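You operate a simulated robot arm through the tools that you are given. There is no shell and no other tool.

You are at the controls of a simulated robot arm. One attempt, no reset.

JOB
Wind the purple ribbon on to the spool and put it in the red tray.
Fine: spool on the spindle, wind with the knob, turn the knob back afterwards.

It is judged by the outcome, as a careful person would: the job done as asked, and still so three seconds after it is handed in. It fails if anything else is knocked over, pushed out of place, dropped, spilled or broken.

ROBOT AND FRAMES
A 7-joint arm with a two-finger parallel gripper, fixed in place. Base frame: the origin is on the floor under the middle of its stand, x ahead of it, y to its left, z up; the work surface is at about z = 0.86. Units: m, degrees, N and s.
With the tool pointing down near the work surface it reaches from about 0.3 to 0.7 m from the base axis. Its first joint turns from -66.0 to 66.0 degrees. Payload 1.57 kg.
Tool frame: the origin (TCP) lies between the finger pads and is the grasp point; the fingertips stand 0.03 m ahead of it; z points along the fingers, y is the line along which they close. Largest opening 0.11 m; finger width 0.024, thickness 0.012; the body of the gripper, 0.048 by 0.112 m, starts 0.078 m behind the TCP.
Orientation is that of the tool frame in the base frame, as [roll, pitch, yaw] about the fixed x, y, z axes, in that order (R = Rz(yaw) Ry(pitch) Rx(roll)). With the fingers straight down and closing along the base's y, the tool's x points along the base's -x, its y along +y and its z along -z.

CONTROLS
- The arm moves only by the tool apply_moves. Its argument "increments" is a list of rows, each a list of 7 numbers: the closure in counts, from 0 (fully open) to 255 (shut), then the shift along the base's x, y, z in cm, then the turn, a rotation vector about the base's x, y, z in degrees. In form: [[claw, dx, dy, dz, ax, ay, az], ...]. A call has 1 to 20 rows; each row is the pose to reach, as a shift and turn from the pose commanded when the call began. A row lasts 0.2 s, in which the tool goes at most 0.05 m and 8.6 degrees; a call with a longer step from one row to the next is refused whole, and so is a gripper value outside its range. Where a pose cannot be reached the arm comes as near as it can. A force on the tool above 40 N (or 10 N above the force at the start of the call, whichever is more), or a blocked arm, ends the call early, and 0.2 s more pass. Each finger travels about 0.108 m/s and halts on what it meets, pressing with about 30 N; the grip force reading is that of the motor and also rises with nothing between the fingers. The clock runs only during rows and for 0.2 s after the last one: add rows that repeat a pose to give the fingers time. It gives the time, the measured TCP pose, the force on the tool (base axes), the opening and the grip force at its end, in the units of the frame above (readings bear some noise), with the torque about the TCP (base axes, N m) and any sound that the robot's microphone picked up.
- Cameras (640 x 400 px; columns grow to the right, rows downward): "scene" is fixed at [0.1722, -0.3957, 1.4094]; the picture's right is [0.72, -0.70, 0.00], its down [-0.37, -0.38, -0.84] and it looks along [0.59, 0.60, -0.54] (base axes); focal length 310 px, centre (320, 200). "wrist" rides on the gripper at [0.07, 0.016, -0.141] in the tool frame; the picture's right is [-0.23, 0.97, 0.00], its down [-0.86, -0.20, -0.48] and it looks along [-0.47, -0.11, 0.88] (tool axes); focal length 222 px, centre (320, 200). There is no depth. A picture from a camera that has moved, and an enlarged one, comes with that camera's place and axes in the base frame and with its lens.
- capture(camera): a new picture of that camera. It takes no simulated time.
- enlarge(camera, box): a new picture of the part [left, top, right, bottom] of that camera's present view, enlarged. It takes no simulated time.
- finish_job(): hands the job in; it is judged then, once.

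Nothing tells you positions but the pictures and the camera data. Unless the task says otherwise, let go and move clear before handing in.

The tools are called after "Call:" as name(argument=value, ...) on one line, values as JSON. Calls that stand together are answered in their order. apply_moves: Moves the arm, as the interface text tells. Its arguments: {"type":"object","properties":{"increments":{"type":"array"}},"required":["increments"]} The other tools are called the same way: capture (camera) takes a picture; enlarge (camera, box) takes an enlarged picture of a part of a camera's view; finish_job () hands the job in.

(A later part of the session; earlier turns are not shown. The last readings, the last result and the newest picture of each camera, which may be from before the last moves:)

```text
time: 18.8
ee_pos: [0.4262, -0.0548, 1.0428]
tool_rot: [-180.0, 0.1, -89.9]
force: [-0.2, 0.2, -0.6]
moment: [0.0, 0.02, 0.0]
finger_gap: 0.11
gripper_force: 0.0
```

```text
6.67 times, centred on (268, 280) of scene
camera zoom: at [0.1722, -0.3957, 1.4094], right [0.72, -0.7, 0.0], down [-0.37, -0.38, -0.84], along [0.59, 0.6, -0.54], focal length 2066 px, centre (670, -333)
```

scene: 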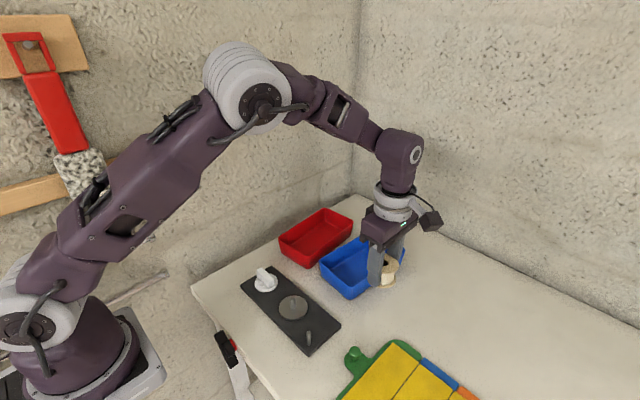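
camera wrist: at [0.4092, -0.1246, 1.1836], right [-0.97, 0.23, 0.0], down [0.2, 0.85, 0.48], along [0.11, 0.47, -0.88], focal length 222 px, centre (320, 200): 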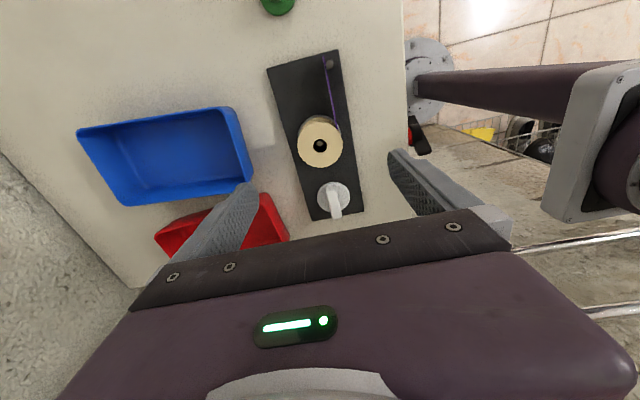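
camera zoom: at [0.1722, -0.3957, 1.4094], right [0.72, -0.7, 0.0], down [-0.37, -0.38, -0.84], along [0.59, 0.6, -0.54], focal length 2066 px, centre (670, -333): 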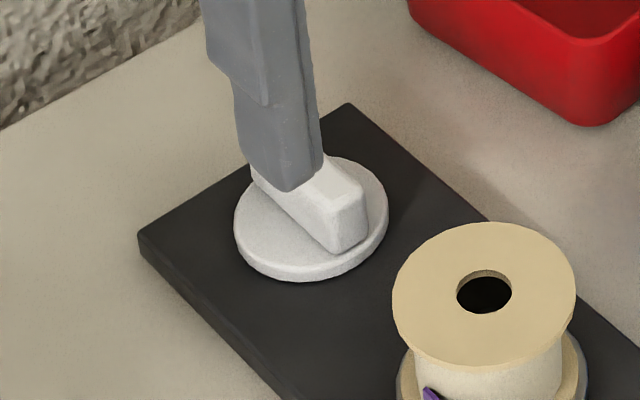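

The knob's bar lies along y at about 9.7 cm toward +y from the tool, bar top about 0.90, 12 mm wide. I'll move above it with partly closed fingers (closing along x across the bar) and check the alignment.

Call:
apply_moves(increments=[[60, 0.1, 3.5, 0, 0, 0, 0], [120, 0.15, 7, 0, 0, 0, 0], [130, 0.15, 9.6, 0, 0, 0, 0], [130, 0.15, 9.6, -3, 0, 0, 0], [130, 0.15, 9.6, -7, 0, 0, 0], [130, 0.15, 9.6, -8.5, 0, 0, 0], [130, 0.15, 9.6, -8.5, 0, 0, 0]])

Call:
capture(camera="wrist")

Call:
enlarge(camera="wrist", box=[270, 120, 370, 230])

Call:
enlarge(camera="scene", box=[235, 220, 315, 310])

```text
time: 20.4
ee_pos: [0.4268, 0.0409, 0.9565]
tool_rot: [180.0, -0.1, -90.0]
force: [-0.3, -0.1, -1.2]
moment: [0.01, -0.02, 0.01]
finger_gap: 0.0541
gripper_force: 0.2
```

```text
taken
camera wrist: at [0.4104, -0.0296, 1.0977], right [-0.97, 0.23, 0.0], down [0.2, 0.85, 0.48], along [0.11, 0.47, -0.88], focal length 222 px, centre (320, 200)
```

wrist: 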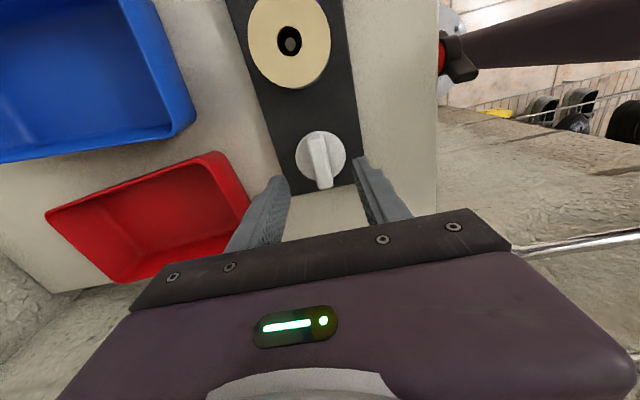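

```text
3.64 times, centred on (320, 175) of wrist
camera zoom: at [0.4104, -0.0296, 1.0977], right [-0.97, 0.23, 0.0], down [0.2, 0.85, 0.48], along [0.11, 0.47, -0.88], focal length 808 px, centre (320, 291)
```

zoom: 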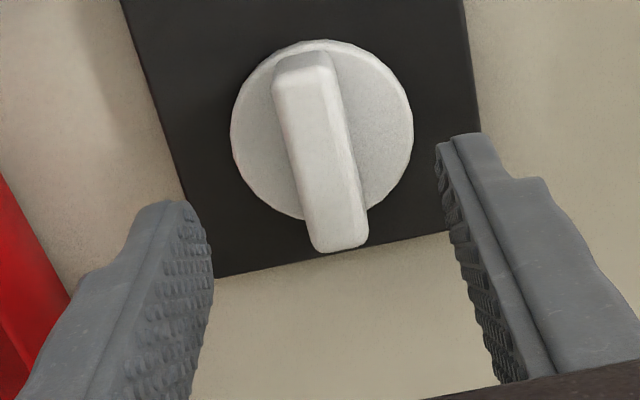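

```text
4.44 times, centred on (275, 265) of scene
camera zoom: at [0.1722, -0.3957, 1.4094], right [0.72, -0.7, 0.0], down [-0.37, -0.38, -0.84], along [0.59, 0.6, -0.54], focal length 1378 px, centre (520, -89)
```

zoom: 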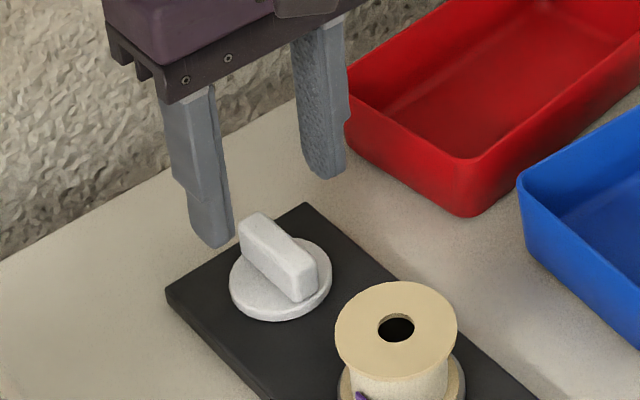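

The knob is centred within about 1 mm of the tool axis and the bar lies almost exactly along y. I'll lower around the bar (tips just above the knob's disc) and close.

Call:
apply_moves(increments=[[130, -0.05, -0.1, -1.5, 0, 0, 0], [130, -0.05, -0.1, -3, 0, 0, 0], [130, -0.05, -0.1, -4.1, 0, 0, 0], [130, -0.05, -0.1, -4.1, 0, 0, 0]])

Call:
enlarge(camera="wrist", box=[270, 120, 370, 230])

Call:
enlarge(camera="scene", box=[235, 220, 315, 310])

```text
time: 21.4
ee_pos: [0.4284, 0.0389, 0.916]
tool_rot: [-180.0, 0.0, -90.0]
force: [0.4, -1.0, 0.3]
moment: [-0.01, 0.0, 0.02]
finger_gap: 0.0538
gripper_force: 0.1
```

```text
3.64 times, centred on (320, 175) of wrist
camera zoom: at [0.41, -0.0307, 1.0571], right [-0.97, 0.23, 0.0], down [0.2, 0.86, 0.48], along [0.11, 0.47, -0.88], focal length 808 px, centre (320, 291)
```

zoom: 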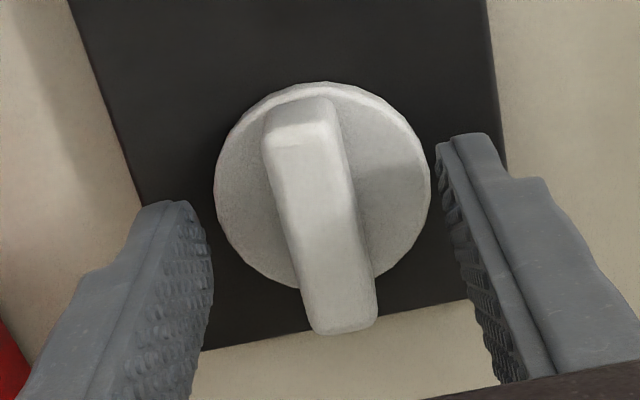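

```text
4.44 times, centred on (275, 265) of scene
camera zoom: at [0.1722, -0.3957, 1.4094], right [0.72, -0.7, 0.0], down [-0.37, -0.38, -0.84], along [0.59, 0.6, -0.54], focal length 1378 px, centre (520, -89)
```

zoom: 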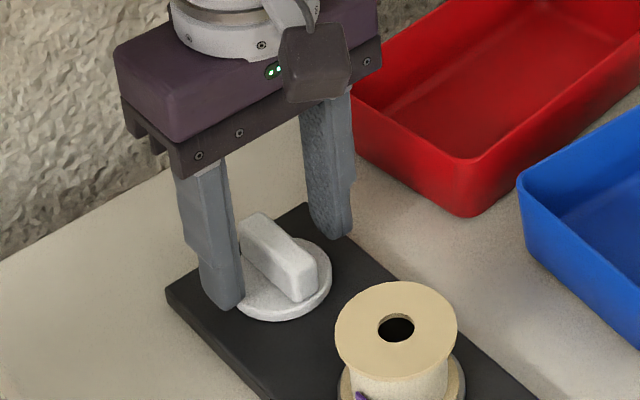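

Well centred. Closing on the bar now.

Call:
apply_moves(increments=[[180, 0, 0, 0, 0, 0, 0], [225, 0, 0, 0, 0, 0, 0], [245, 0, 0, 0, 0, 0, 0], [245, 0, 0, 0, 0, 0, 0], [245, 0, 0, 0, 0, 0, 0]])

Call:
enlarge(camera="wrist", box=[270, 120, 370, 230])

```text
time: 22.6
ee_pos: [0.4269, 0.0393, 0.9158]
tool_rot: [180.0, 0.0, -90.1]
force: [-5.0, 1.0, -2.4]
moment: [0.05, 0.04, -0.01]
finger_gap: 0.0158
gripper_force: 31.3
```

```text
3.64 times, centred on (320, 175) of wrist
camera zoom: at [0.4098, -0.0307, 1.0572], right [-0.97, 0.23, 0.0], down [0.2, 0.86, 0.48], along [0.11, 0.47, -0.88], focal length 808 px, centre (320, 291)
```

zoom: 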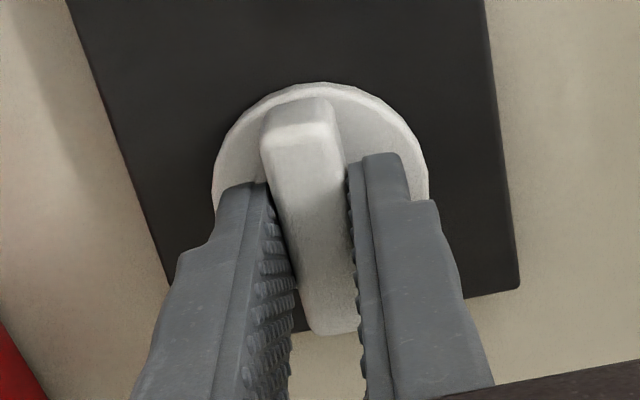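

The bar is gripped (gap 15.8 mm). I'll relax the small x side load and turn the knob a little clockwise, the sense that should pull the ribbon on, watching torque and sound.

Call:
apply_moves(increments=[[245, -0.1, 0, 0, 0, 0, 0], [245, -0.1, 0, 0, 0, 0, -4], [245, -0.1, 0, 0, 0, 0, -8], [245, -0.1, 0, 0, 0, 0, -12], [245, -0.1, 0, 0, 0, 0, -12]])

Call:
enlarge(camera="wrist", box=[220, 0, 420, 230])

Call:
enlarge(camera="scene", box=[235, 250, 355, 360])

```text
time: 23.8
ee_pos: [0.4273, 0.0391, 0.9167]
tool_rot: [179.9, 0.0, -102.1]
force: [5.5, 0.6, -24.2]
moment: [-0.05, -0.11, 0.0]
finger_gap: 0.016
gripper_force: 31.5
```

```text
1.74 times, centred on (320, 115) of wrist
camera zoom: at [0.3953, -0.0259, 1.0572], right [-0.9, 0.43, 0.0], down [0.37, 0.79, 0.48], along [0.2, 0.43, -0.88], focal length 386 px, centre (320, 348)
```

zoom: 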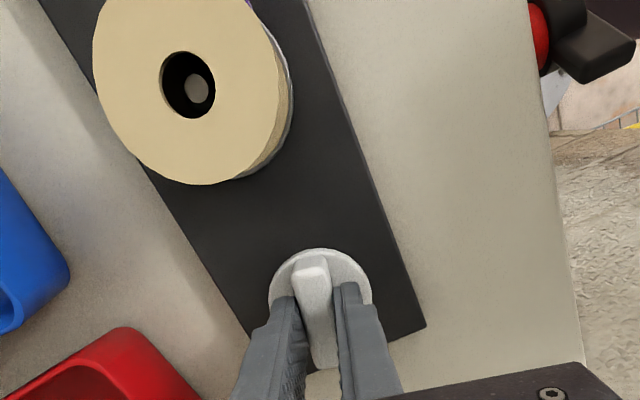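

```text
3.64 times, centred on (295, 305) of scene
camera zoom: at [0.1727, -0.3957, 1.4094], right [0.72, -0.7, 0.0], down [-0.37, -0.38, -0.84], along [0.59, 0.6, -0.54], focal length 1127 px, centre (411, -182)
```

zoom: 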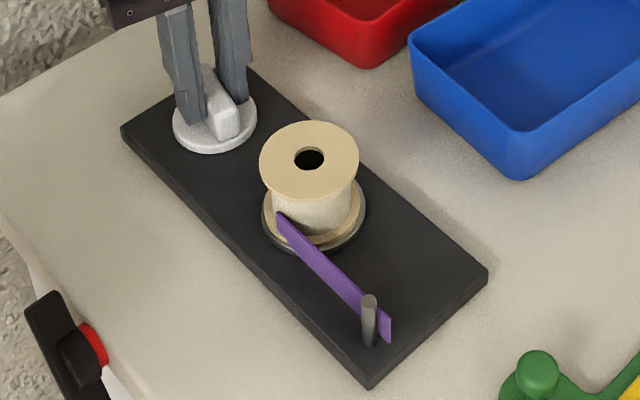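

The knob turned 12° freely with no torque, but there is a 24 N downward pull. I'll relax by easing down slightly and read again.

Call:
apply_moves(increments=[[245, 0, 0, -0.1, 0, 0, 0], [245, 0, 0, -0.1, 0, 0, 0]])

```text
time: 24.4
ee_pos: [0.4271, 0.0409, 0.9152]
tool_rot: [-179.9, -0.1, -102.0]
force: [1.1, -0.3, 25.5]
moment: [-0.39, 0.32, 0.0]
finger_gap: 0.0158
gripper_force: 31.1
```

Call:
apply_moves(increments=[[245, 0, 0, 0.05, 0, 0, 0], [245, 0, 0, 0.05, 0, 0, 0]])

```text
time: 25.0
ee_pos: [0.4267, 0.0386, 0.9159]
tool_rot: [-179.9, 0.0, -102.0]
force: [6.7, -0.7, 20.0]
moment: [-0.52, 0.11, -0.01]
finger_gap: 0.0158
gripper_force: 31.1
```

Call:
apply_moves(increments=[[245, 0, 0, 0.05, 0, 0, -4], [245, 0, 0, 0.05, 0, 0, -8], [245, 0, 0, 0.05, 0, 0, -12], [245, 0, 0, 0.05, 0, 0, -16], [245, 0, 0, 0.05, 0, 0, -20], [245, 0, 0, 0.05, 0, 0, -20]])

Call:
enlarge(camera="wrist", box=[220, 0, 420, 230])

Call:
enlarge(camera="scene", box=[235, 250, 355, 360])

```text
time: 26.4
ee_pos: [0.4268, 0.04, 0.9157]
tool_rot: [-180.0, 0.0, -122.1]
force: [11.2, -4.8, -20.1]
moment: [0.08, -0.49, -0.03]
finger_gap: 0.0159
gripper_force: 31.2
```

```text
1.74 times, centred on (320, 115) of wrist
camera zoom: at [0.3749, -0.0114, 1.0572], right [-0.7, 0.71, 0.0], down [0.62, 0.62, 0.48], along [0.34, 0.34, -0.88], focal length 386 px, centre (320, 348)
```

zoom: 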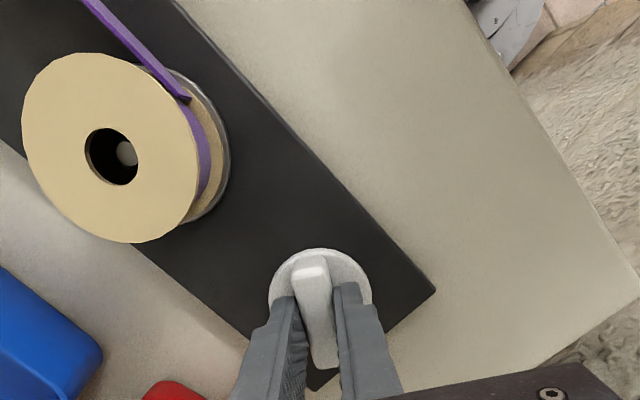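

```text
3.64 times, centred on (295, 305) of scene
camera zoom: at [0.1728, -0.3959, 1.4093], right [0.72, -0.7, 0.0], down [-0.37, -0.38, -0.84], along [0.59, 0.6, -0.54], focal length 1127 px, centre (411, -182)
```

zoom: 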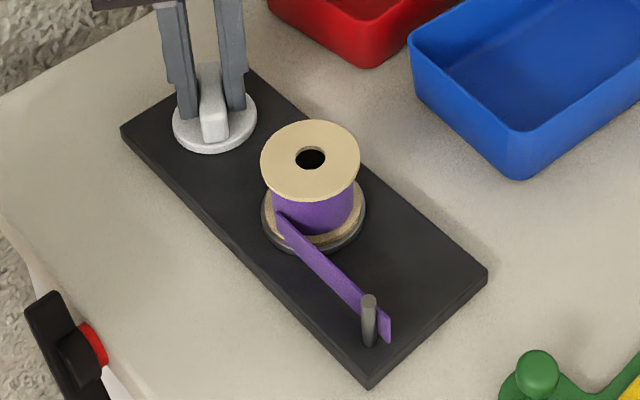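

Winding works: the spool core is turning purple. I'll relax the side load and see whether it winds on by itself or only with further turning.

Call:
apply_moves(increments=[[245, 0.08, -0.03, -0.03, 0, 0, 0], [245, 0.08, -0.03, -0.03, 0, 0, 0], [245, 0.08, -0.03, -0.03, 0, 0, 0], [245, 0.08, -0.03, -0.03, 0, 0, 0]])

Call:
enlarge(camera="wrist", box=[220, 0, 420, 230])

Call:
enlarge(camera="scene", box=[235, 250, 355, 360])

```text
time: 27.4
ee_pos: [0.4271, 0.0392, 0.9166]
tool_rot: [179.9, 0.0, -122.0]
force: [-0.2, 2.8, -7.7]
moment: [0.2, -0.09, 0.03]
finger_gap: 0.016
gripper_force: 32.0
```

```text
1.74 times, centred on (320, 115) of wrist
camera zoom: at [0.3751, -0.0114, 1.0573], right [-0.71, 0.71, 0.0], down [0.62, 0.62, 0.48], along [0.34, 0.34, -0.88], focal length 386 px, centre (320, 348)
```

zoom: 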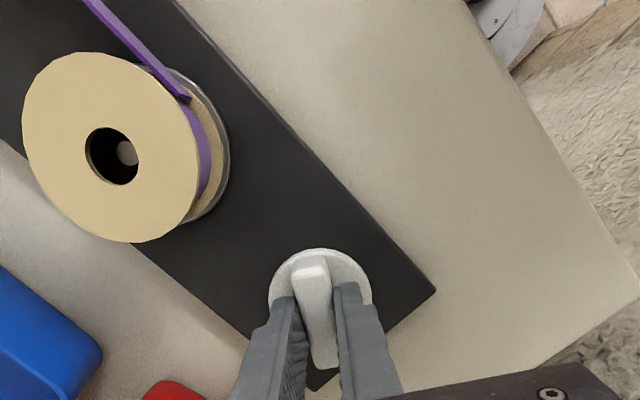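

```text
3.64 times, centred on (295, 305) of scene
camera zoom: at [0.1723, -0.3956, 1.4094], right [0.72, -0.7, 0.0], down [-0.37, -0.38, -0.84], along [0.59, 0.6, -0.54], focal length 1127 px, centre (411, -182)
```

zoom: 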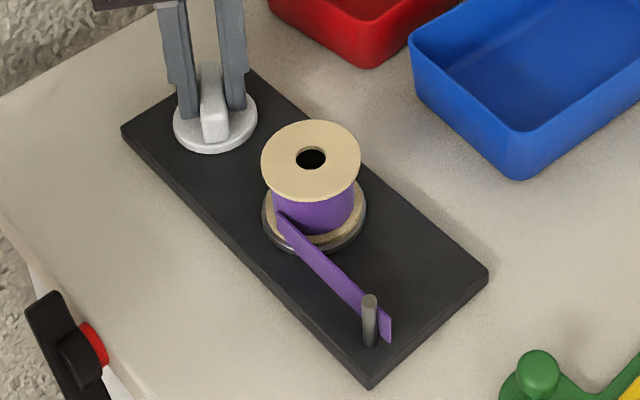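

Call:
enlarge(camera="scene", box=[275, 280, 325, 325])

Call:
apply_moves(increments=[[245, 0, 0, 0, 0, 0, 0], [245, 0, 0, 0, 0, 0, 0], [245, 0, 0, 0, 0, 0, 0], [245, 0, 0, 0, 0, 0, 0], [245, 0, 0, 0, 0, 0, 0], [245, 0, 0, 0, 0, 0, 0], [245, 0, 0, 0, 0, 0, 0]])

Call:
enlarge(camera="scene", box=[275, 280, 325, 325])

```text
8.89 times, centred on (300, 302) of scene
camera zoom: at [0.1723, -0.3956, 1.4094], right [0.72, -0.7, 0.0], down [-0.37, -0.38, -0.84], along [0.59, 0.6, -0.54], focal length 2755 px, centre (498, -711)
```

zoom: 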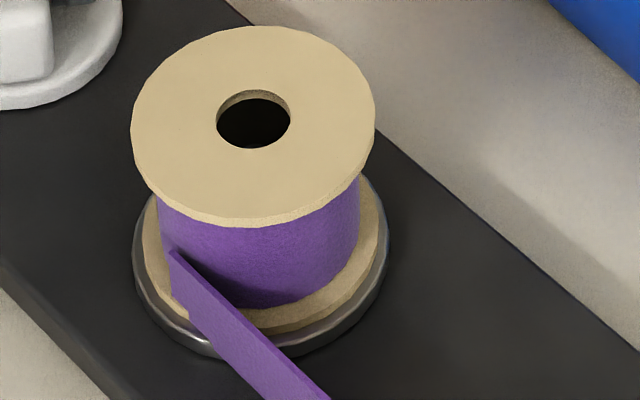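

```text
time: 29.0
ee_pos: [0.4265, 0.0401, 0.9141]
tool_rot: [179.9, 0.1, -122.0]
force: [-6.5, 8.3, -9.2]
moment: [0.02, 0.24, 0.02]
finger_gap: 0.016
gripper_force: 31.7
```

```text
8.89 times, centred on (300, 302) of scene
camera zoom: at [0.1721, -0.3955, 1.4095], right [0.72, -0.7, 0.0], down [-0.37, -0.38, -0.84], along [0.59, 0.6, -0.54], focal length 2755 px, centre (498, -711)
```

zoom: 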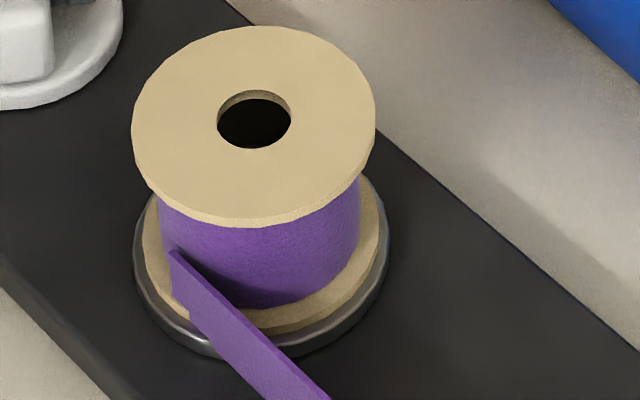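

It only winds while the knob turns, so I'll keep turning clockwise in small steps.

Call:
apply_moves(increments=[[245, 0, 0, 0, 0, 0, -4], [245, 0, 0, 0, 0, 0, -8], [245, 0, 0, 0, 0, 0, -12], [245, 0, 0, 0, 0, 0, -16], [245, 0, 0, 0, 0, 0, -20], [245, 0, 0, 0, 0, 0, -24], [245, 0, 0, 0, 0, 0, -28], [245, 0, 0, 0, 0, 0, -28]])

Call:
enlarge(camera="scene", box=[235, 250, 355, 360])

Call:
enlarge(camera="scene", box=[275, 280, 325, 325])

```text
time: 30.8
ee_pos: [0.4265, 0.04, 0.9157]
tool_rot: [180.0, -0.1, -150.1]
force: [-18.4, 13.8, 9.0]
moment: [0.18, 0.59, 0.0]
finger_gap: 0.0156
gripper_force: 31.7
```

```text
3.64 times, centred on (295, 305) of scene
camera zoom: at [0.1716, -0.3954, 1.4096], right [0.72, -0.7, 0.0], down [-0.37, -0.38, -0.84], along [0.59, 0.6, -0.54], focal length 1127 px, centre (411, -182)
```

zoom: 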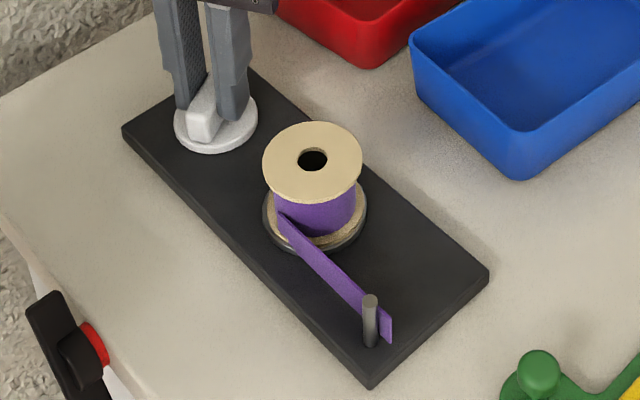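

```text
8.89 times, centred on (300, 302) of scene
camera zoom: at [0.1716, -0.3954, 1.4096], right [0.72, -0.7, 0.0], down [-0.37, -0.38, -0.84], along [0.59, 0.6, -0.54], focal length 2755 px, centre (498, -711)
```

zoom: 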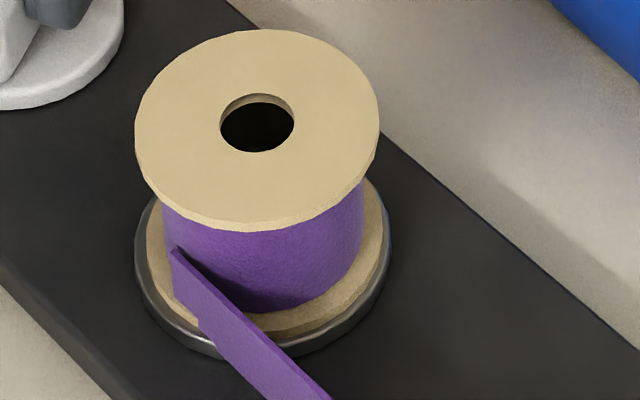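

The ribbon core is growing; there is some side load (about 23 N), so I'll shift the tool slightly to relax it before turning further.

Call:
apply_moves(increments=[[245, -0.08, 0.1, 0, 0, 0, 0], [245, -0.08, 0.1, 0, 0, 0, 0]])

```text
time: 31.4
ee_pos: [0.427, 0.0401, 0.9166]
tool_rot: [-179.8, 0.0, -150.1]
force: [-8.4, 1.9, 1.5]
moment: [-0.4, 0.94, 0.01]
finger_gap: 0.0159
gripper_force: 31.4
```

Call:
apply_moves(increments=[[245, -0.08, 0, 0, 0, 0, 0], [245, -0.08, 0, 0, 0, 0, -4], [245, -0.08, 0, 0, 0, 0, -8], [245, -0.08, 0, 0, 0, 0, -12], [245, -0.08, 0, 0, 0, 0, -16], [245, -0.08, 0, 0, 0, 0, -20], [245, -0.08, 0, 0, 0, 0, -20]])

Call:
enlarge(camera="scene", box=[235, 250, 355, 360])

Call:
enlarge(camera="scene", box=[275, 280, 325, 325])

```text
time: 33.0
ee_pos: [0.427, 0.0386, 0.9152]
tool_rot: [-180.0, 0.1, -170.1]
force: [4.9, -11.4, 5.5]
moment: [-0.38, 0.73, 0.04]
finger_gap: 0.016
gripper_force: 31.4
```

```text
3.64 times, centred on (295, 305) of scene
camera zoom: at [0.1723, -0.396, 1.4093], right [0.72, -0.7, 0.0], down [-0.37, -0.38, -0.84], along [0.59, 0.61, -0.54], focal length 1127 px, centre (411, -182)
```

zoom: 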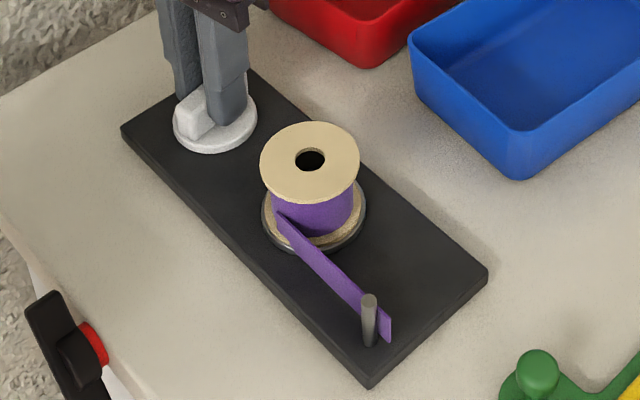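

```text
8.89 times, centred on (300, 302) of scene
camera zoom: at [0.1723, -0.396, 1.4093], right [0.72, -0.7, 0.0], down [-0.37, -0.38, -0.84], along [0.59, 0.61, -0.54], focal length 2755 px, centre (498, -711)
```

zoom: 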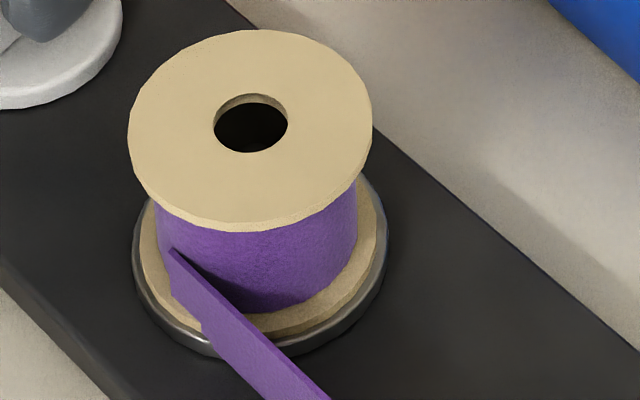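

Still winding, knob turned about 80° so far with no stop felt. I'll relax the load and continue clockwise.

Call:
apply_moves(increments=[[245, 0.02, -0.1, 0, 0, 0, 0], [245, 0.02, -0.1, 0, 0, 0, -4], [245, 0.02, -0.1, 0, 0, 0, -8], [245, 0.02, -0.1, 0, 0, 0, -12], [245, 0.02, -0.1, 0, 0, 0, -16], [245, 0.02, -0.1, 0, 0, 0, -20], [245, 0.02, -0.1, 0, 0, 0, -20]])

Call:
enlarge(camera="scene", box=[235, 250, 355, 360])

Call:
capture(camera="wrist")

```text
time: 34.6
ee_pos: [0.4268, 0.0408, 0.9162]
tool_rot: [180.0, 0.2, 169.9]
force: [5.2, 10.7, 8.6]
moment: [0.02, -1.01, -0.04]
finger_gap: 0.016
gripper_force: 30.9
```

```text
3.64 times, centred on (295, 305) of scene
camera zoom: at [0.1722, -0.3955, 1.4095], right [0.72, -0.7, 0.0], down [-0.37, -0.38, -0.84], along [0.59, 0.6, -0.54], focal length 1127 px, centre (411, -182)
```

zoom: 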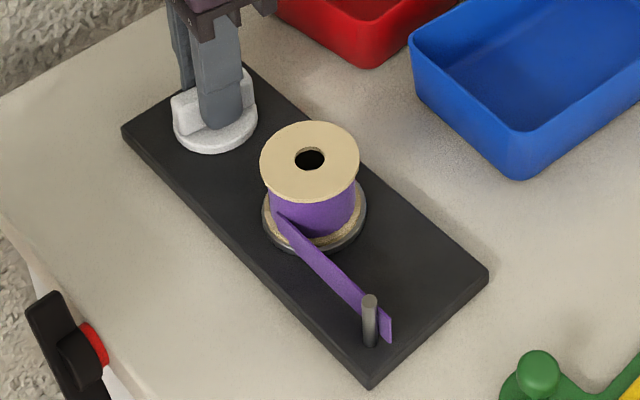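

```text
taken
camera wrist: at [0.3594, 0.0676, 1.0571], right [0.39, 0.92, 0.0], down [0.81, -0.35, 0.48], along [0.44, -0.19, -0.88], focal length 222 px, centre (320, 200)
```

wrist: 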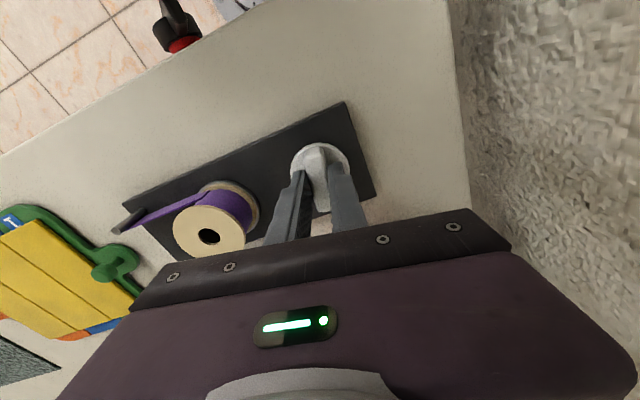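

Still no stop at about 100°. Continuing clockwise with small relaxations.

Call:
apply_moves(increments=[[245, 0.02, 0.08, 0, 0, 0, 0], [245, 0.02, 0.08, 0, 0, 0, -5], [245, 0.02, 0.08, 0, 0, 0, -10], [245, 0.02, 0.08, 0, 0, 0, -15], [245, 0.02, 0.08, 0, 0, 0, -20], [245, 0.02, 0.08, 0, 0, 0, -20]])

Call:
enlarge(camera="scene", box=[235, 250, 355, 360])

Call:
enlarge(camera="wrist", box=[90, 80, 390, 280])

```text
time: 36.0
ee_pos: [0.4274, 0.04, 0.9154]
tool_rot: [-180.0, 0.0, 150.0]
force: [11.6, 3.3, 9.4]
moment: [0.14, -0.1, 0.0]
finger_gap: 0.0161
gripper_force: 31.4
```

```text
3.64 times, centred on (295, 305) of scene
camera zoom: at [0.1724, -0.3956, 1.4094], right [0.72, -0.7, 0.0], down [-0.37, -0.38, -0.84], along [0.59, 0.6, -0.54], focal length 1127 px, centre (411, -182)
```

zoom: 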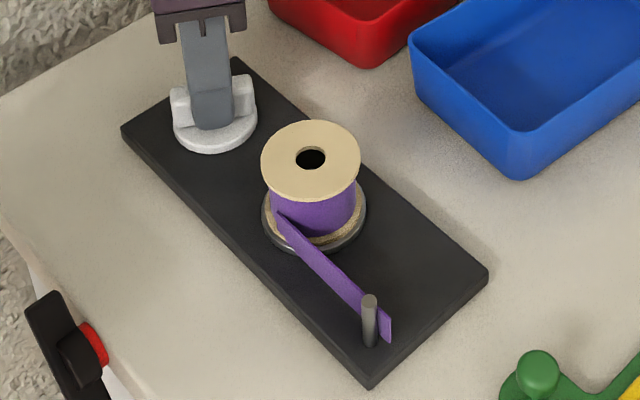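

```text
2.00 times, centred on (240, 180) of wrist
camera zoom: at [0.3732, 0.0888, 1.0571], right [0.68, 0.73, 0.0], down [0.64, -0.6, 0.48], along [0.35, -0.33, -0.88], focal length 444 px, centre (480, 240)
```

zoom: 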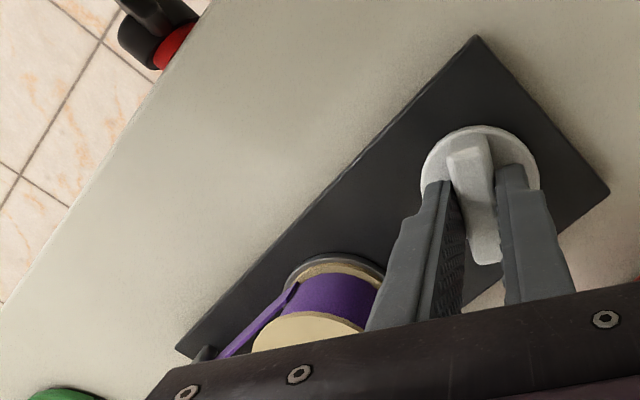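

Call:
apply_moves(increments=[[245, 0.08, 0.03, -0.02, 0, 0, 0], [245, 0.08, 0.03, -0.02, 0, 0, -5], [245, 0.08, 0.03, -0.02, 0, 0, -10], [245, 0.08, 0.03, -0.02, 0, 0, -15], [245, 0.08, 0.03, -0.02, 0, 0, -20], [245, 0.08, 0.03, -0.02, 0, 0, -20]])

Call:
enlarge(camera="scene", box=[235, 250, 355, 360])

```text
time: 37.4
ee_pos: [0.4276, 0.0401, 0.9158]
tool_rot: [-179.9, 0.0, 129.9]
force: [0.8, 3.3, 26.1]
moment: [0.1, -0.04, -0.02]
finger_gap: 0.016
gripper_force: 30.6
```

```text
3.64 times, centred on (295, 305) of scene
camera zoom: at [0.1719, -0.3957, 1.4095], right [0.72, -0.7, 0.0], down [-0.37, -0.38, -0.84], along [0.59, 0.6, -0.54], focal length 1127 px, centre (411, -182)
```

zoom: 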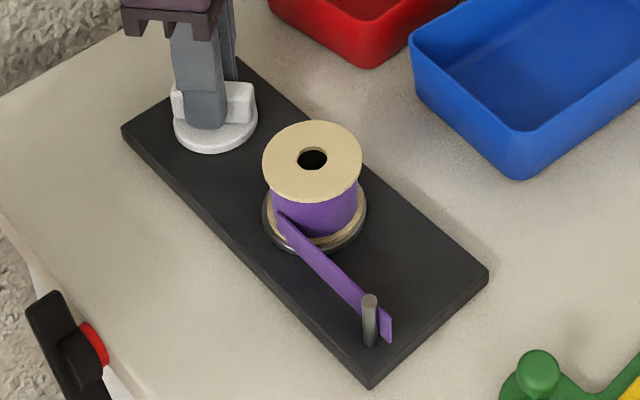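

The roll is thickening toward the flange. Continuing (relaxing the upward load slightly).

Call:
apply_moves(increments=[[245, 0, 0.02, 0.05, 0, 0, 0], [245, 0, 0.02, 0.05, 0, 0, -5], [245, 0, 0.02, 0.05, 0, 0, -10], [245, 0, 0.02, 0.05, 0, 0, -15], [245, 0, 0.02, 0.05, 0, 0, -20], [245, 0, 0.02, 0.05, 0, 0, -20]])

Call:
enlarge(camera="scene", box=[235, 250, 355, 360])

Call:
enlarge(camera="scene", box=[275, 280, 325, 325])

```text
time: 38.8
ee_pos: [0.4265, 0.0403, 0.9158]
tool_rot: [-180.0, 0.0, 109.9]
force: [-1.8, -2.2, -4.7]
moment: [0.02, -0.01, 0.01]
finger_gap: 0.0157
gripper_force: 31.5
```

```text
3.64 times, centred on (295, 305) of scene
camera zoom: at [0.1722, -0.3958, 1.4094], right [0.72, -0.7, 0.0], down [-0.37, -0.38, -0.84], along [0.59, 0.6, -0.54], focal length 1127 px, centre (411, -182)
```

zoom: 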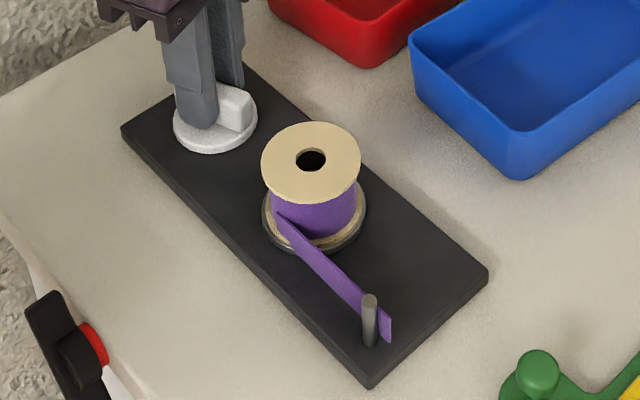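

```text
8.89 times, centred on (300, 302) of scene
camera zoom: at [0.1722, -0.3958, 1.4094], right [0.72, -0.7, 0.0], down [-0.37, -0.38, -0.84], along [0.59, 0.6, -0.54], focal length 2755 px, centre (498, -711)
```

zoom: 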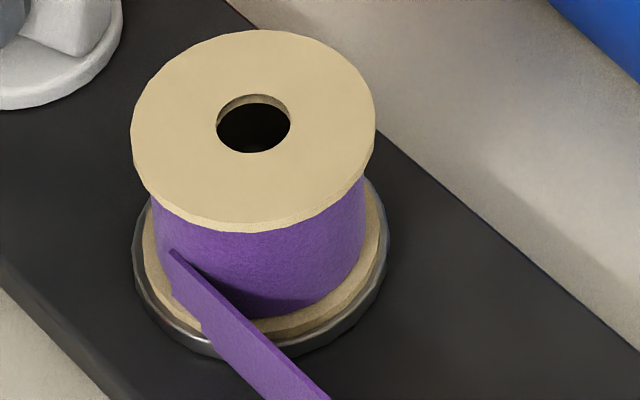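

Thicker still (about 160° turned). Continuing.

Call:
apply_moves(increments=[[245, -0.02, -0.02, -0.01, 0, 0, 0], [245, -0.02, -0.02, -0.01, 0, 0, -5], [245, -0.02, -0.02, -0.01, 0, 0, -10], [245, -0.02, -0.02, -0.01, 0, 0, -15], [245, -0.02, -0.02, -0.01, 0, 0, -20], [245, -0.02, -0.02, -0.01, 0, 0, -20]])

Call:
enlarge(camera="scene", box=[235, 250, 355, 360])

Call:
enlarge(camera="scene", box=[275, 280, 325, 325])

```text
time: 40.2
ee_pos: [0.4277, 0.0409, 0.9153]
tool_rot: [180.0, 0.0, 90.0]
force: [0.9, 1.0, -5.2]
moment: [0.69, 0.03, 0.05]
finger_gap: 0.0157
gripper_force: 30.6
```

```text
3.64 times, centred on (295, 305) of scene
camera zoom: at [0.1723, -0.3957, 1.4094], right [0.72, -0.7, 0.0], down [-0.37, -0.38, -0.84], along [0.59, 0.6, -0.54], focal length 1127 px, centre (411, -182)
```

zoom: 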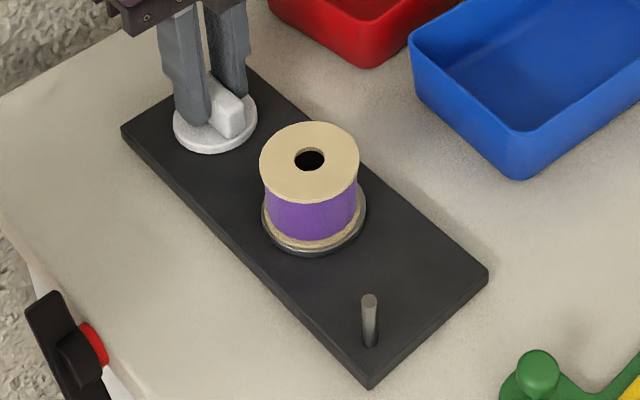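

```text
8.89 times, centred on (300, 302) of scene
camera zoom: at [0.1723, -0.3957, 1.4094], right [0.72, -0.7, 0.0], down [-0.37, -0.38, -0.84], along [0.59, 0.6, -0.54], focal length 2755 px, centre (498, -711)
```

zoom: 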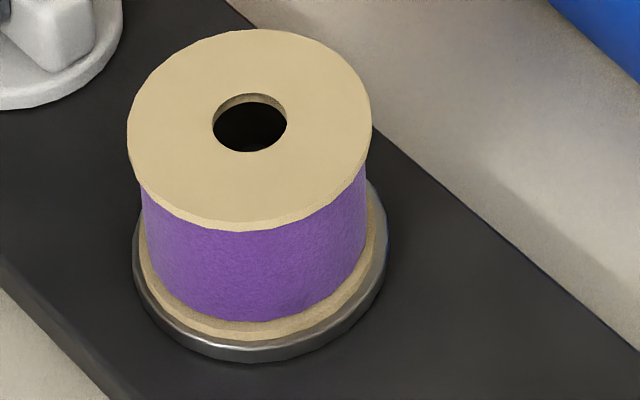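

The ribbon has fully wound on: it has left the post and the spool is full of purple. I'll release the knob, rise, and take the spool off first so turning the knob back can't unwind it.

Call:
apply_moves(increments=[[190, 0, 0, 0, 0, 0, 0], [130, 0, 0, 0, 0, 0, 0], [130, 0, 0, 0, 0, 0, 0], [130, 0, 0, 2, 0, 0, 0], [130, 0, 0, 5, 0, 0, 0], [60, 0, 0, 9, 0, 0, 0], [0, 0, 0, 12, 0, 0, 0], [0, 0, -3, 12, 0, 0, 0], [0, 0, -6.5, 12, 0, 0, 0], [0, -0.1, -9.5, 12, 0, 0, 0], [0, -0.1, -9.5, 12, 0, 0, 0]])

Call:
capture(camera="wrist")

Call:
capture(camera="scene")

Call:
enlarge(camera="scene", box=[235, 250, 355, 360])

```text
time: 42.6
ee_pos: [0.4251, -0.0546, 1.0361]
tool_rot: [-180.0, 0.0, 90.0]
force: [-0.5, 0.1, 0.7]
moment: [0.01, 0.01, 0.0]
finger_gap: 0.1099
gripper_force: 0.1
```

```text
taken
camera wrist: at [0.4413, 0.0143, 1.1764], right [0.97, -0.23, 0.0], down [-0.2, -0.86, 0.48], along [-0.11, -0.47, -0.88], focal length 222 px, centre (320, 200)
```

wrist: 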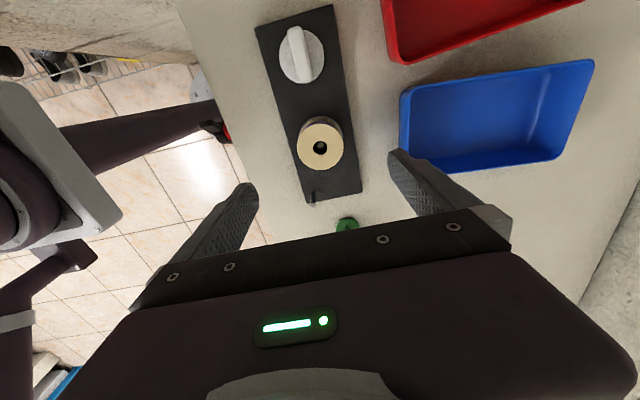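

```text
taken
```

scene: 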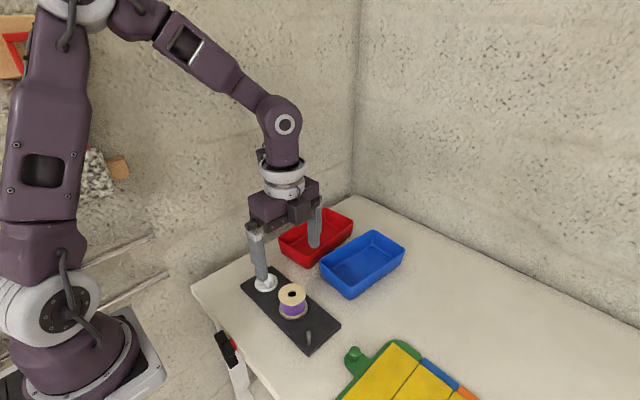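

```text
3.64 times, centred on (295, 305) of scene
camera zoom: at [0.1722, -0.3958, 1.4094], right [0.72, -0.7, 0.0], down [-0.37, -0.38, -0.84], along [0.59, 0.6, -0.54], focal length 1127 px, centre (411, -182)
```

zoom: 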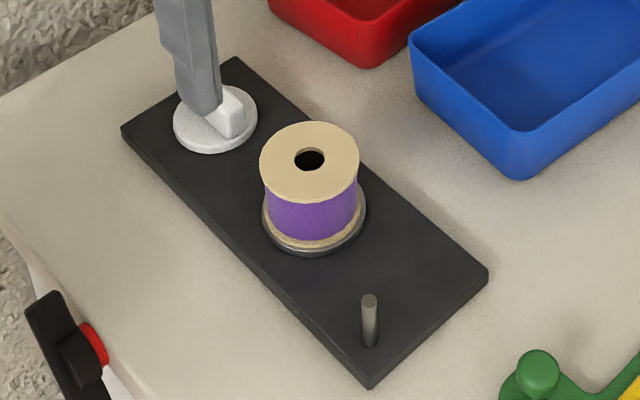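

Call:
enlarge(camera="wrist", box=[270, 90, 370, 210])

Call:
enlarge(camera="wrist", box=[250, 10, 350, 110])

```text
3.33 times, centred on (320, 150) of wrist
camera zoom: at [0.4413, 0.0143, 1.1764], right [0.97, -0.23, 0.0], down [-0.2, -0.86, 0.48], along [-0.11, -0.47, -0.88], focal length 740 px, centre (320, 367)
```

zoom: 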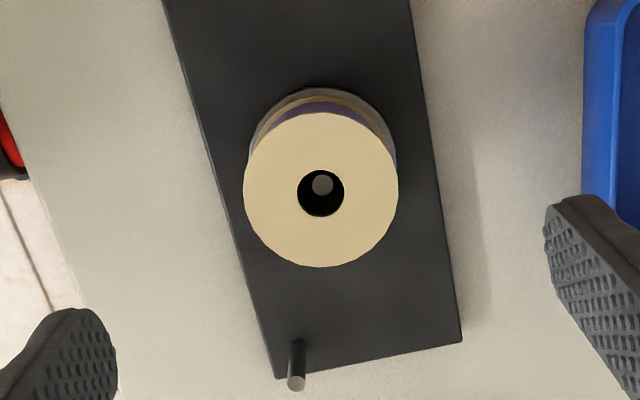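

```text
4.00 times, centred on (300, 60) of wrist
camera zoom: at [0.4413, 0.0143, 1.1764], right [0.97, -0.23, 0.0], down [-0.2, -0.86, 0.48], along [-0.11, -0.47, -0.88], focal length 888 px, centre (400, 760)
```

zoom: 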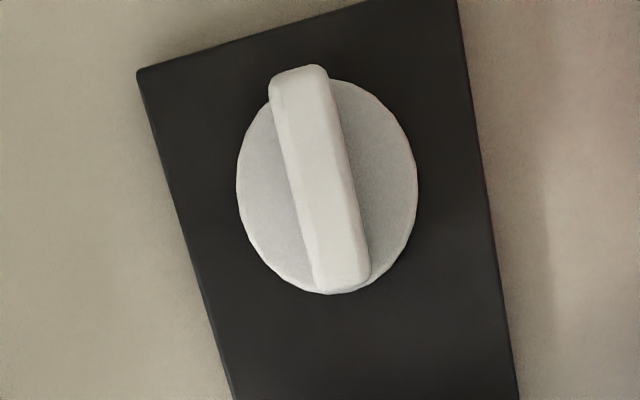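

Spool is centred under the gripper within 1 mm. I'll descend with open fingers to the same grip height as before and close on it.

Call:
apply_moves(increments=[[0, -0.05, -0.1, -3, 0, 0, 0], [0, -0.05, -0.1, -6.5, 0, 0, 0], [0, -0.05, -0.1, -9.5, 0, 0, 0], [0, -0.05, -0.1, -11.5, 0, 0, 0], [0, -0.05, -0.1, -12.1, 0, 0, 0], [0, -0.05, -0.1, -12.1, 0, 0, 0]])

Call:
enlarge(camera="wrist", box=[240, 110, 400, 230])

Call:
enlarge(camera="scene", box=[235, 250, 355, 360])

```text
time: 44.0
ee_pos: [0.4256, -0.0557, 0.9133]
tool_rot: [180.0, 0.0, 90.0]
force: [-0.8, 0.0, -0.1]
moment: [0.01, -0.02, 0.02]
finger_gap: 0.1099
gripper_force: 0.1
```

```text
3.33 times, centred on (320, 170) of wrist
camera zoom: at [0.4409, 0.0142, 1.0561], right [0.97, -0.23, 0.0], down [-0.2, -0.86, 0.48], along [-0.11, -0.47, -0.88], focal length 740 px, centre (320, 300)
```

zoom: 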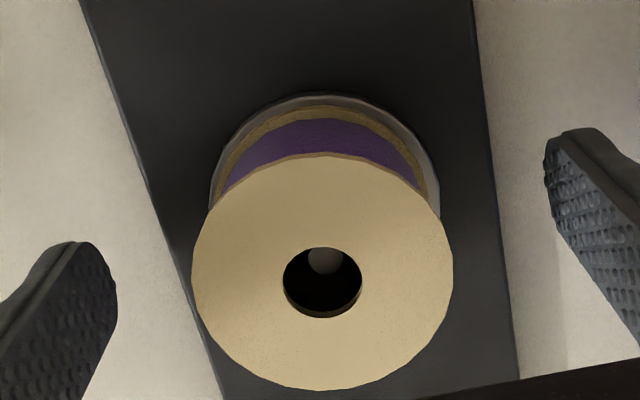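

```text
3.64 times, centred on (295, 305) of scene
camera zoom: at [0.1722, -0.3957, 1.4094], right [0.72, -0.7, 0.0], down [-0.37, -0.38, -0.84], along [0.59, 0.6, -0.54], focal length 1127 px, centre (411, -182)
```

zoom: 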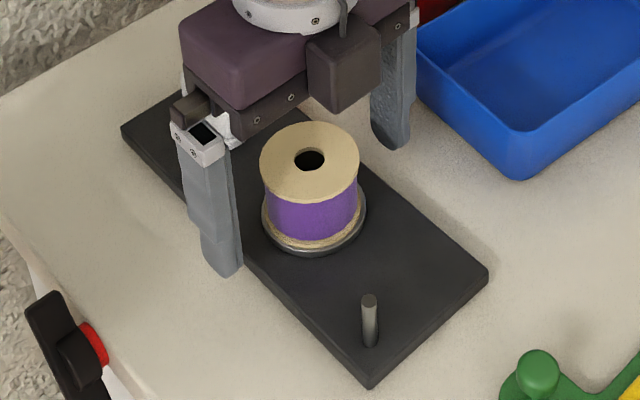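

Positioned well; closing on the spool, then lifting straight up slowly.

Call:
apply_moves(increments=[[100, 0, 0, 0, 0, 0, 0], [150, 0, 0, 0, 0, 0, 0], [160, 0, 0, 0, 0, 0, 0], [160, 0, 0, 0, 0, 0, 0], [160, 0, 0, 0, 0, 0, 0]])

Call:
enlarge(camera="wrist", box=[240, 110, 400, 230])

```text
time: 45.2
ee_pos: [0.4266, -0.0557, 0.9152]
tool_rot: [180.0, 0.0, 90.0]
force: [-0.2, -0.4, 0.4]
moment: [0.02, 0.0, 0.04]
finger_gap: 0.0465
gripper_force: 29.9
```

```text
3.33 times, centred on (320, 170) of wrist
camera zoom: at [0.441, 0.0143, 1.0563], right [0.97, -0.23, 0.0], down [-0.2, -0.86, 0.48], along [-0.11, -0.47, -0.88], focal length 740 px, centre (320, 300)
```

zoom: 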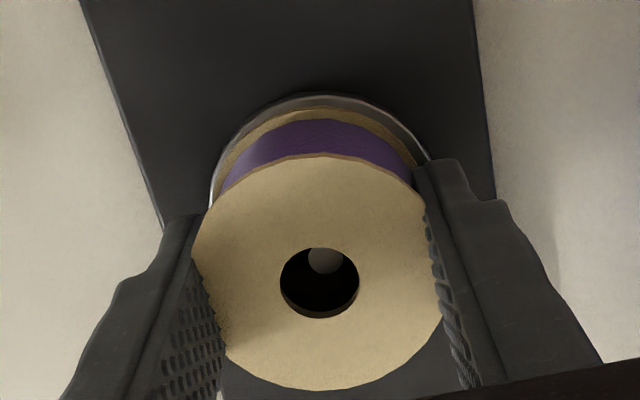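

Call:
apply_moves(increments=[[160, 0, 0, 0.5, 0, 0, 0], [160, 0, 0, 1.2, 0, 0, 0], [160, 0, 0, 2, 0, 0, 0], [160, 0, 0, 3, 0, 0, 0], [160, 0, 0, 4.5, 0, 0, 0], [160, 0, 0, 7, 0, 0, 0], [160, 0, 0, 10, 0, 0, 0], [160, 0, 0, 10, 0, 0, 0]])

Call:
capture(camera="scene")

Call:
capture(camera="wrist")

Call:
enlarge(camera="scene", box=[235, 220, 355, 360])

```text
time: 47.0
ee_pos: [0.4254, -0.0562, 1.0147]
tool_rot: [-180.0, 0.0, 90.0]
force: [0.4, -0.6, -1.9]
moment: [0.03, -0.03, 0.0]
finger_gap: 0.0466
gripper_force: 29.8
```

```text
taken
```

scene: 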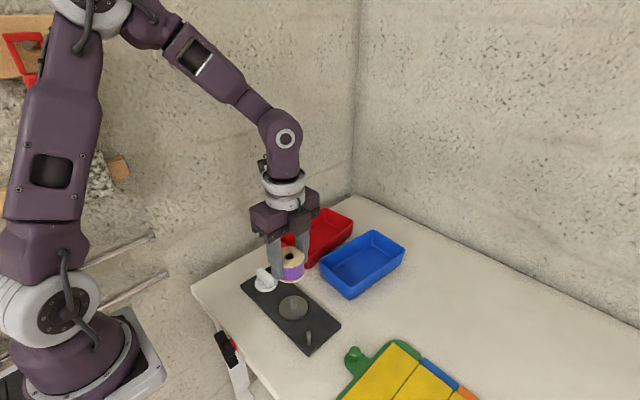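

```text
taken
camera wrist: at [0.4411, 0.0136, 1.1571], right [0.97, -0.23, 0.0], down [-0.2, -0.85, 0.48], along [-0.11, -0.47, -0.88], focal length 222 px, centre (320, 200)
```

wrist: 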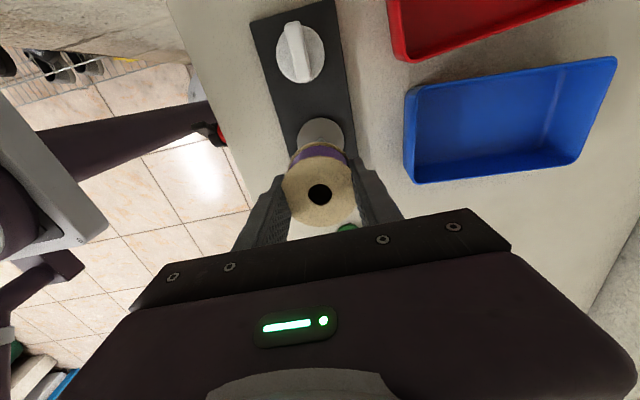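

```text
2.86 times, centred on (295, 290) of scene
camera zoom: at [0.1722, -0.3957, 1.4094], right [0.72, -0.7, 0.0], down [-0.37, -0.38, -0.84], along [0.59, 0.6, -0.54], focal length 886 px, centre (391, -57)
```

zoom: 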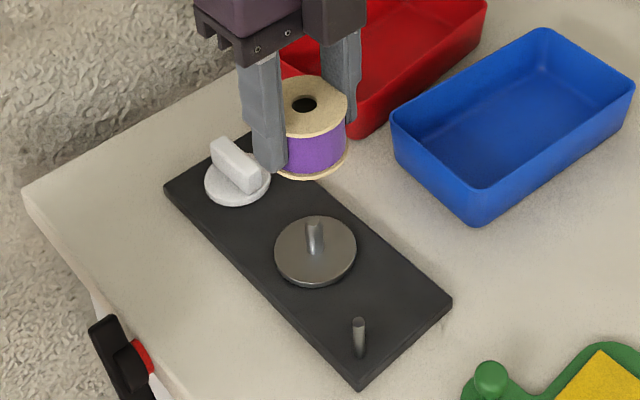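

The wound spool is free of the spindle. The red tray spans roughly x 0.53–0.70, y 0.025–0.12; I'll carry the spool above its centre and look.

Call:
apply_moves(increments=[[160, 3, 2, 1.5, 0, 0, 0], [160, 6.5, 4.5, 1.5, 0, 0, 0], [160, 10, 7, 1.5, 0, 0, 0], [160, 13.5, 9.5, 1.5, 0, 0, 0], [160, 17, 12, 1.5, 0, 0, 0], [160, 19.3, 12.9, 1.5, 0, 0, 0], [160, 19.3, 12.9, 1.5, 0, 0, 0]])

Call:
capture(camera="wrist")

Call:
enlarge(camera="scene", box=[250, 160, 430, 310])

```text
time: 48.6
ee_pos: [0.6178, 0.0741, 1.0315]
tool_rot: [-180.0, 0.0, 90.0]
force: [0.0, -0.2, 0.3]
moment: [0.0, -0.01, 0.02]
finger_gap: 0.0467
gripper_force: 30.3
```

```text
taken
camera wrist: at [0.6328, 0.1429, 1.1721], right [0.97, -0.23, 0.0], down [-0.2, -0.85, 0.48], along [-0.11, -0.47, -0.88], focal length 222 px, centre (320, 200)
```

wrist: 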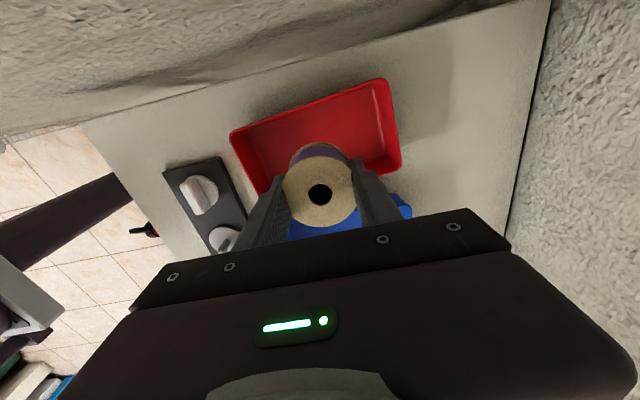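

```text
2.67 times, centred on (340, 235) of scene
camera zoom: at [0.1722, -0.3957, 1.4094], right [0.72, -0.7, 0.0], down [-0.37, -0.38, -0.84], along [0.59, 0.6, -0.54], focal length 827 px, centre (267, 107)
```

zoom: 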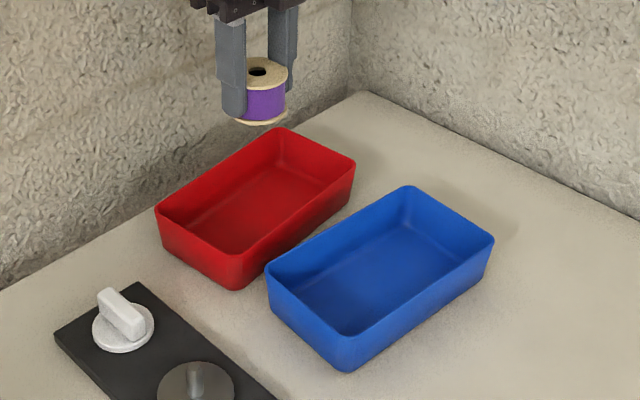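

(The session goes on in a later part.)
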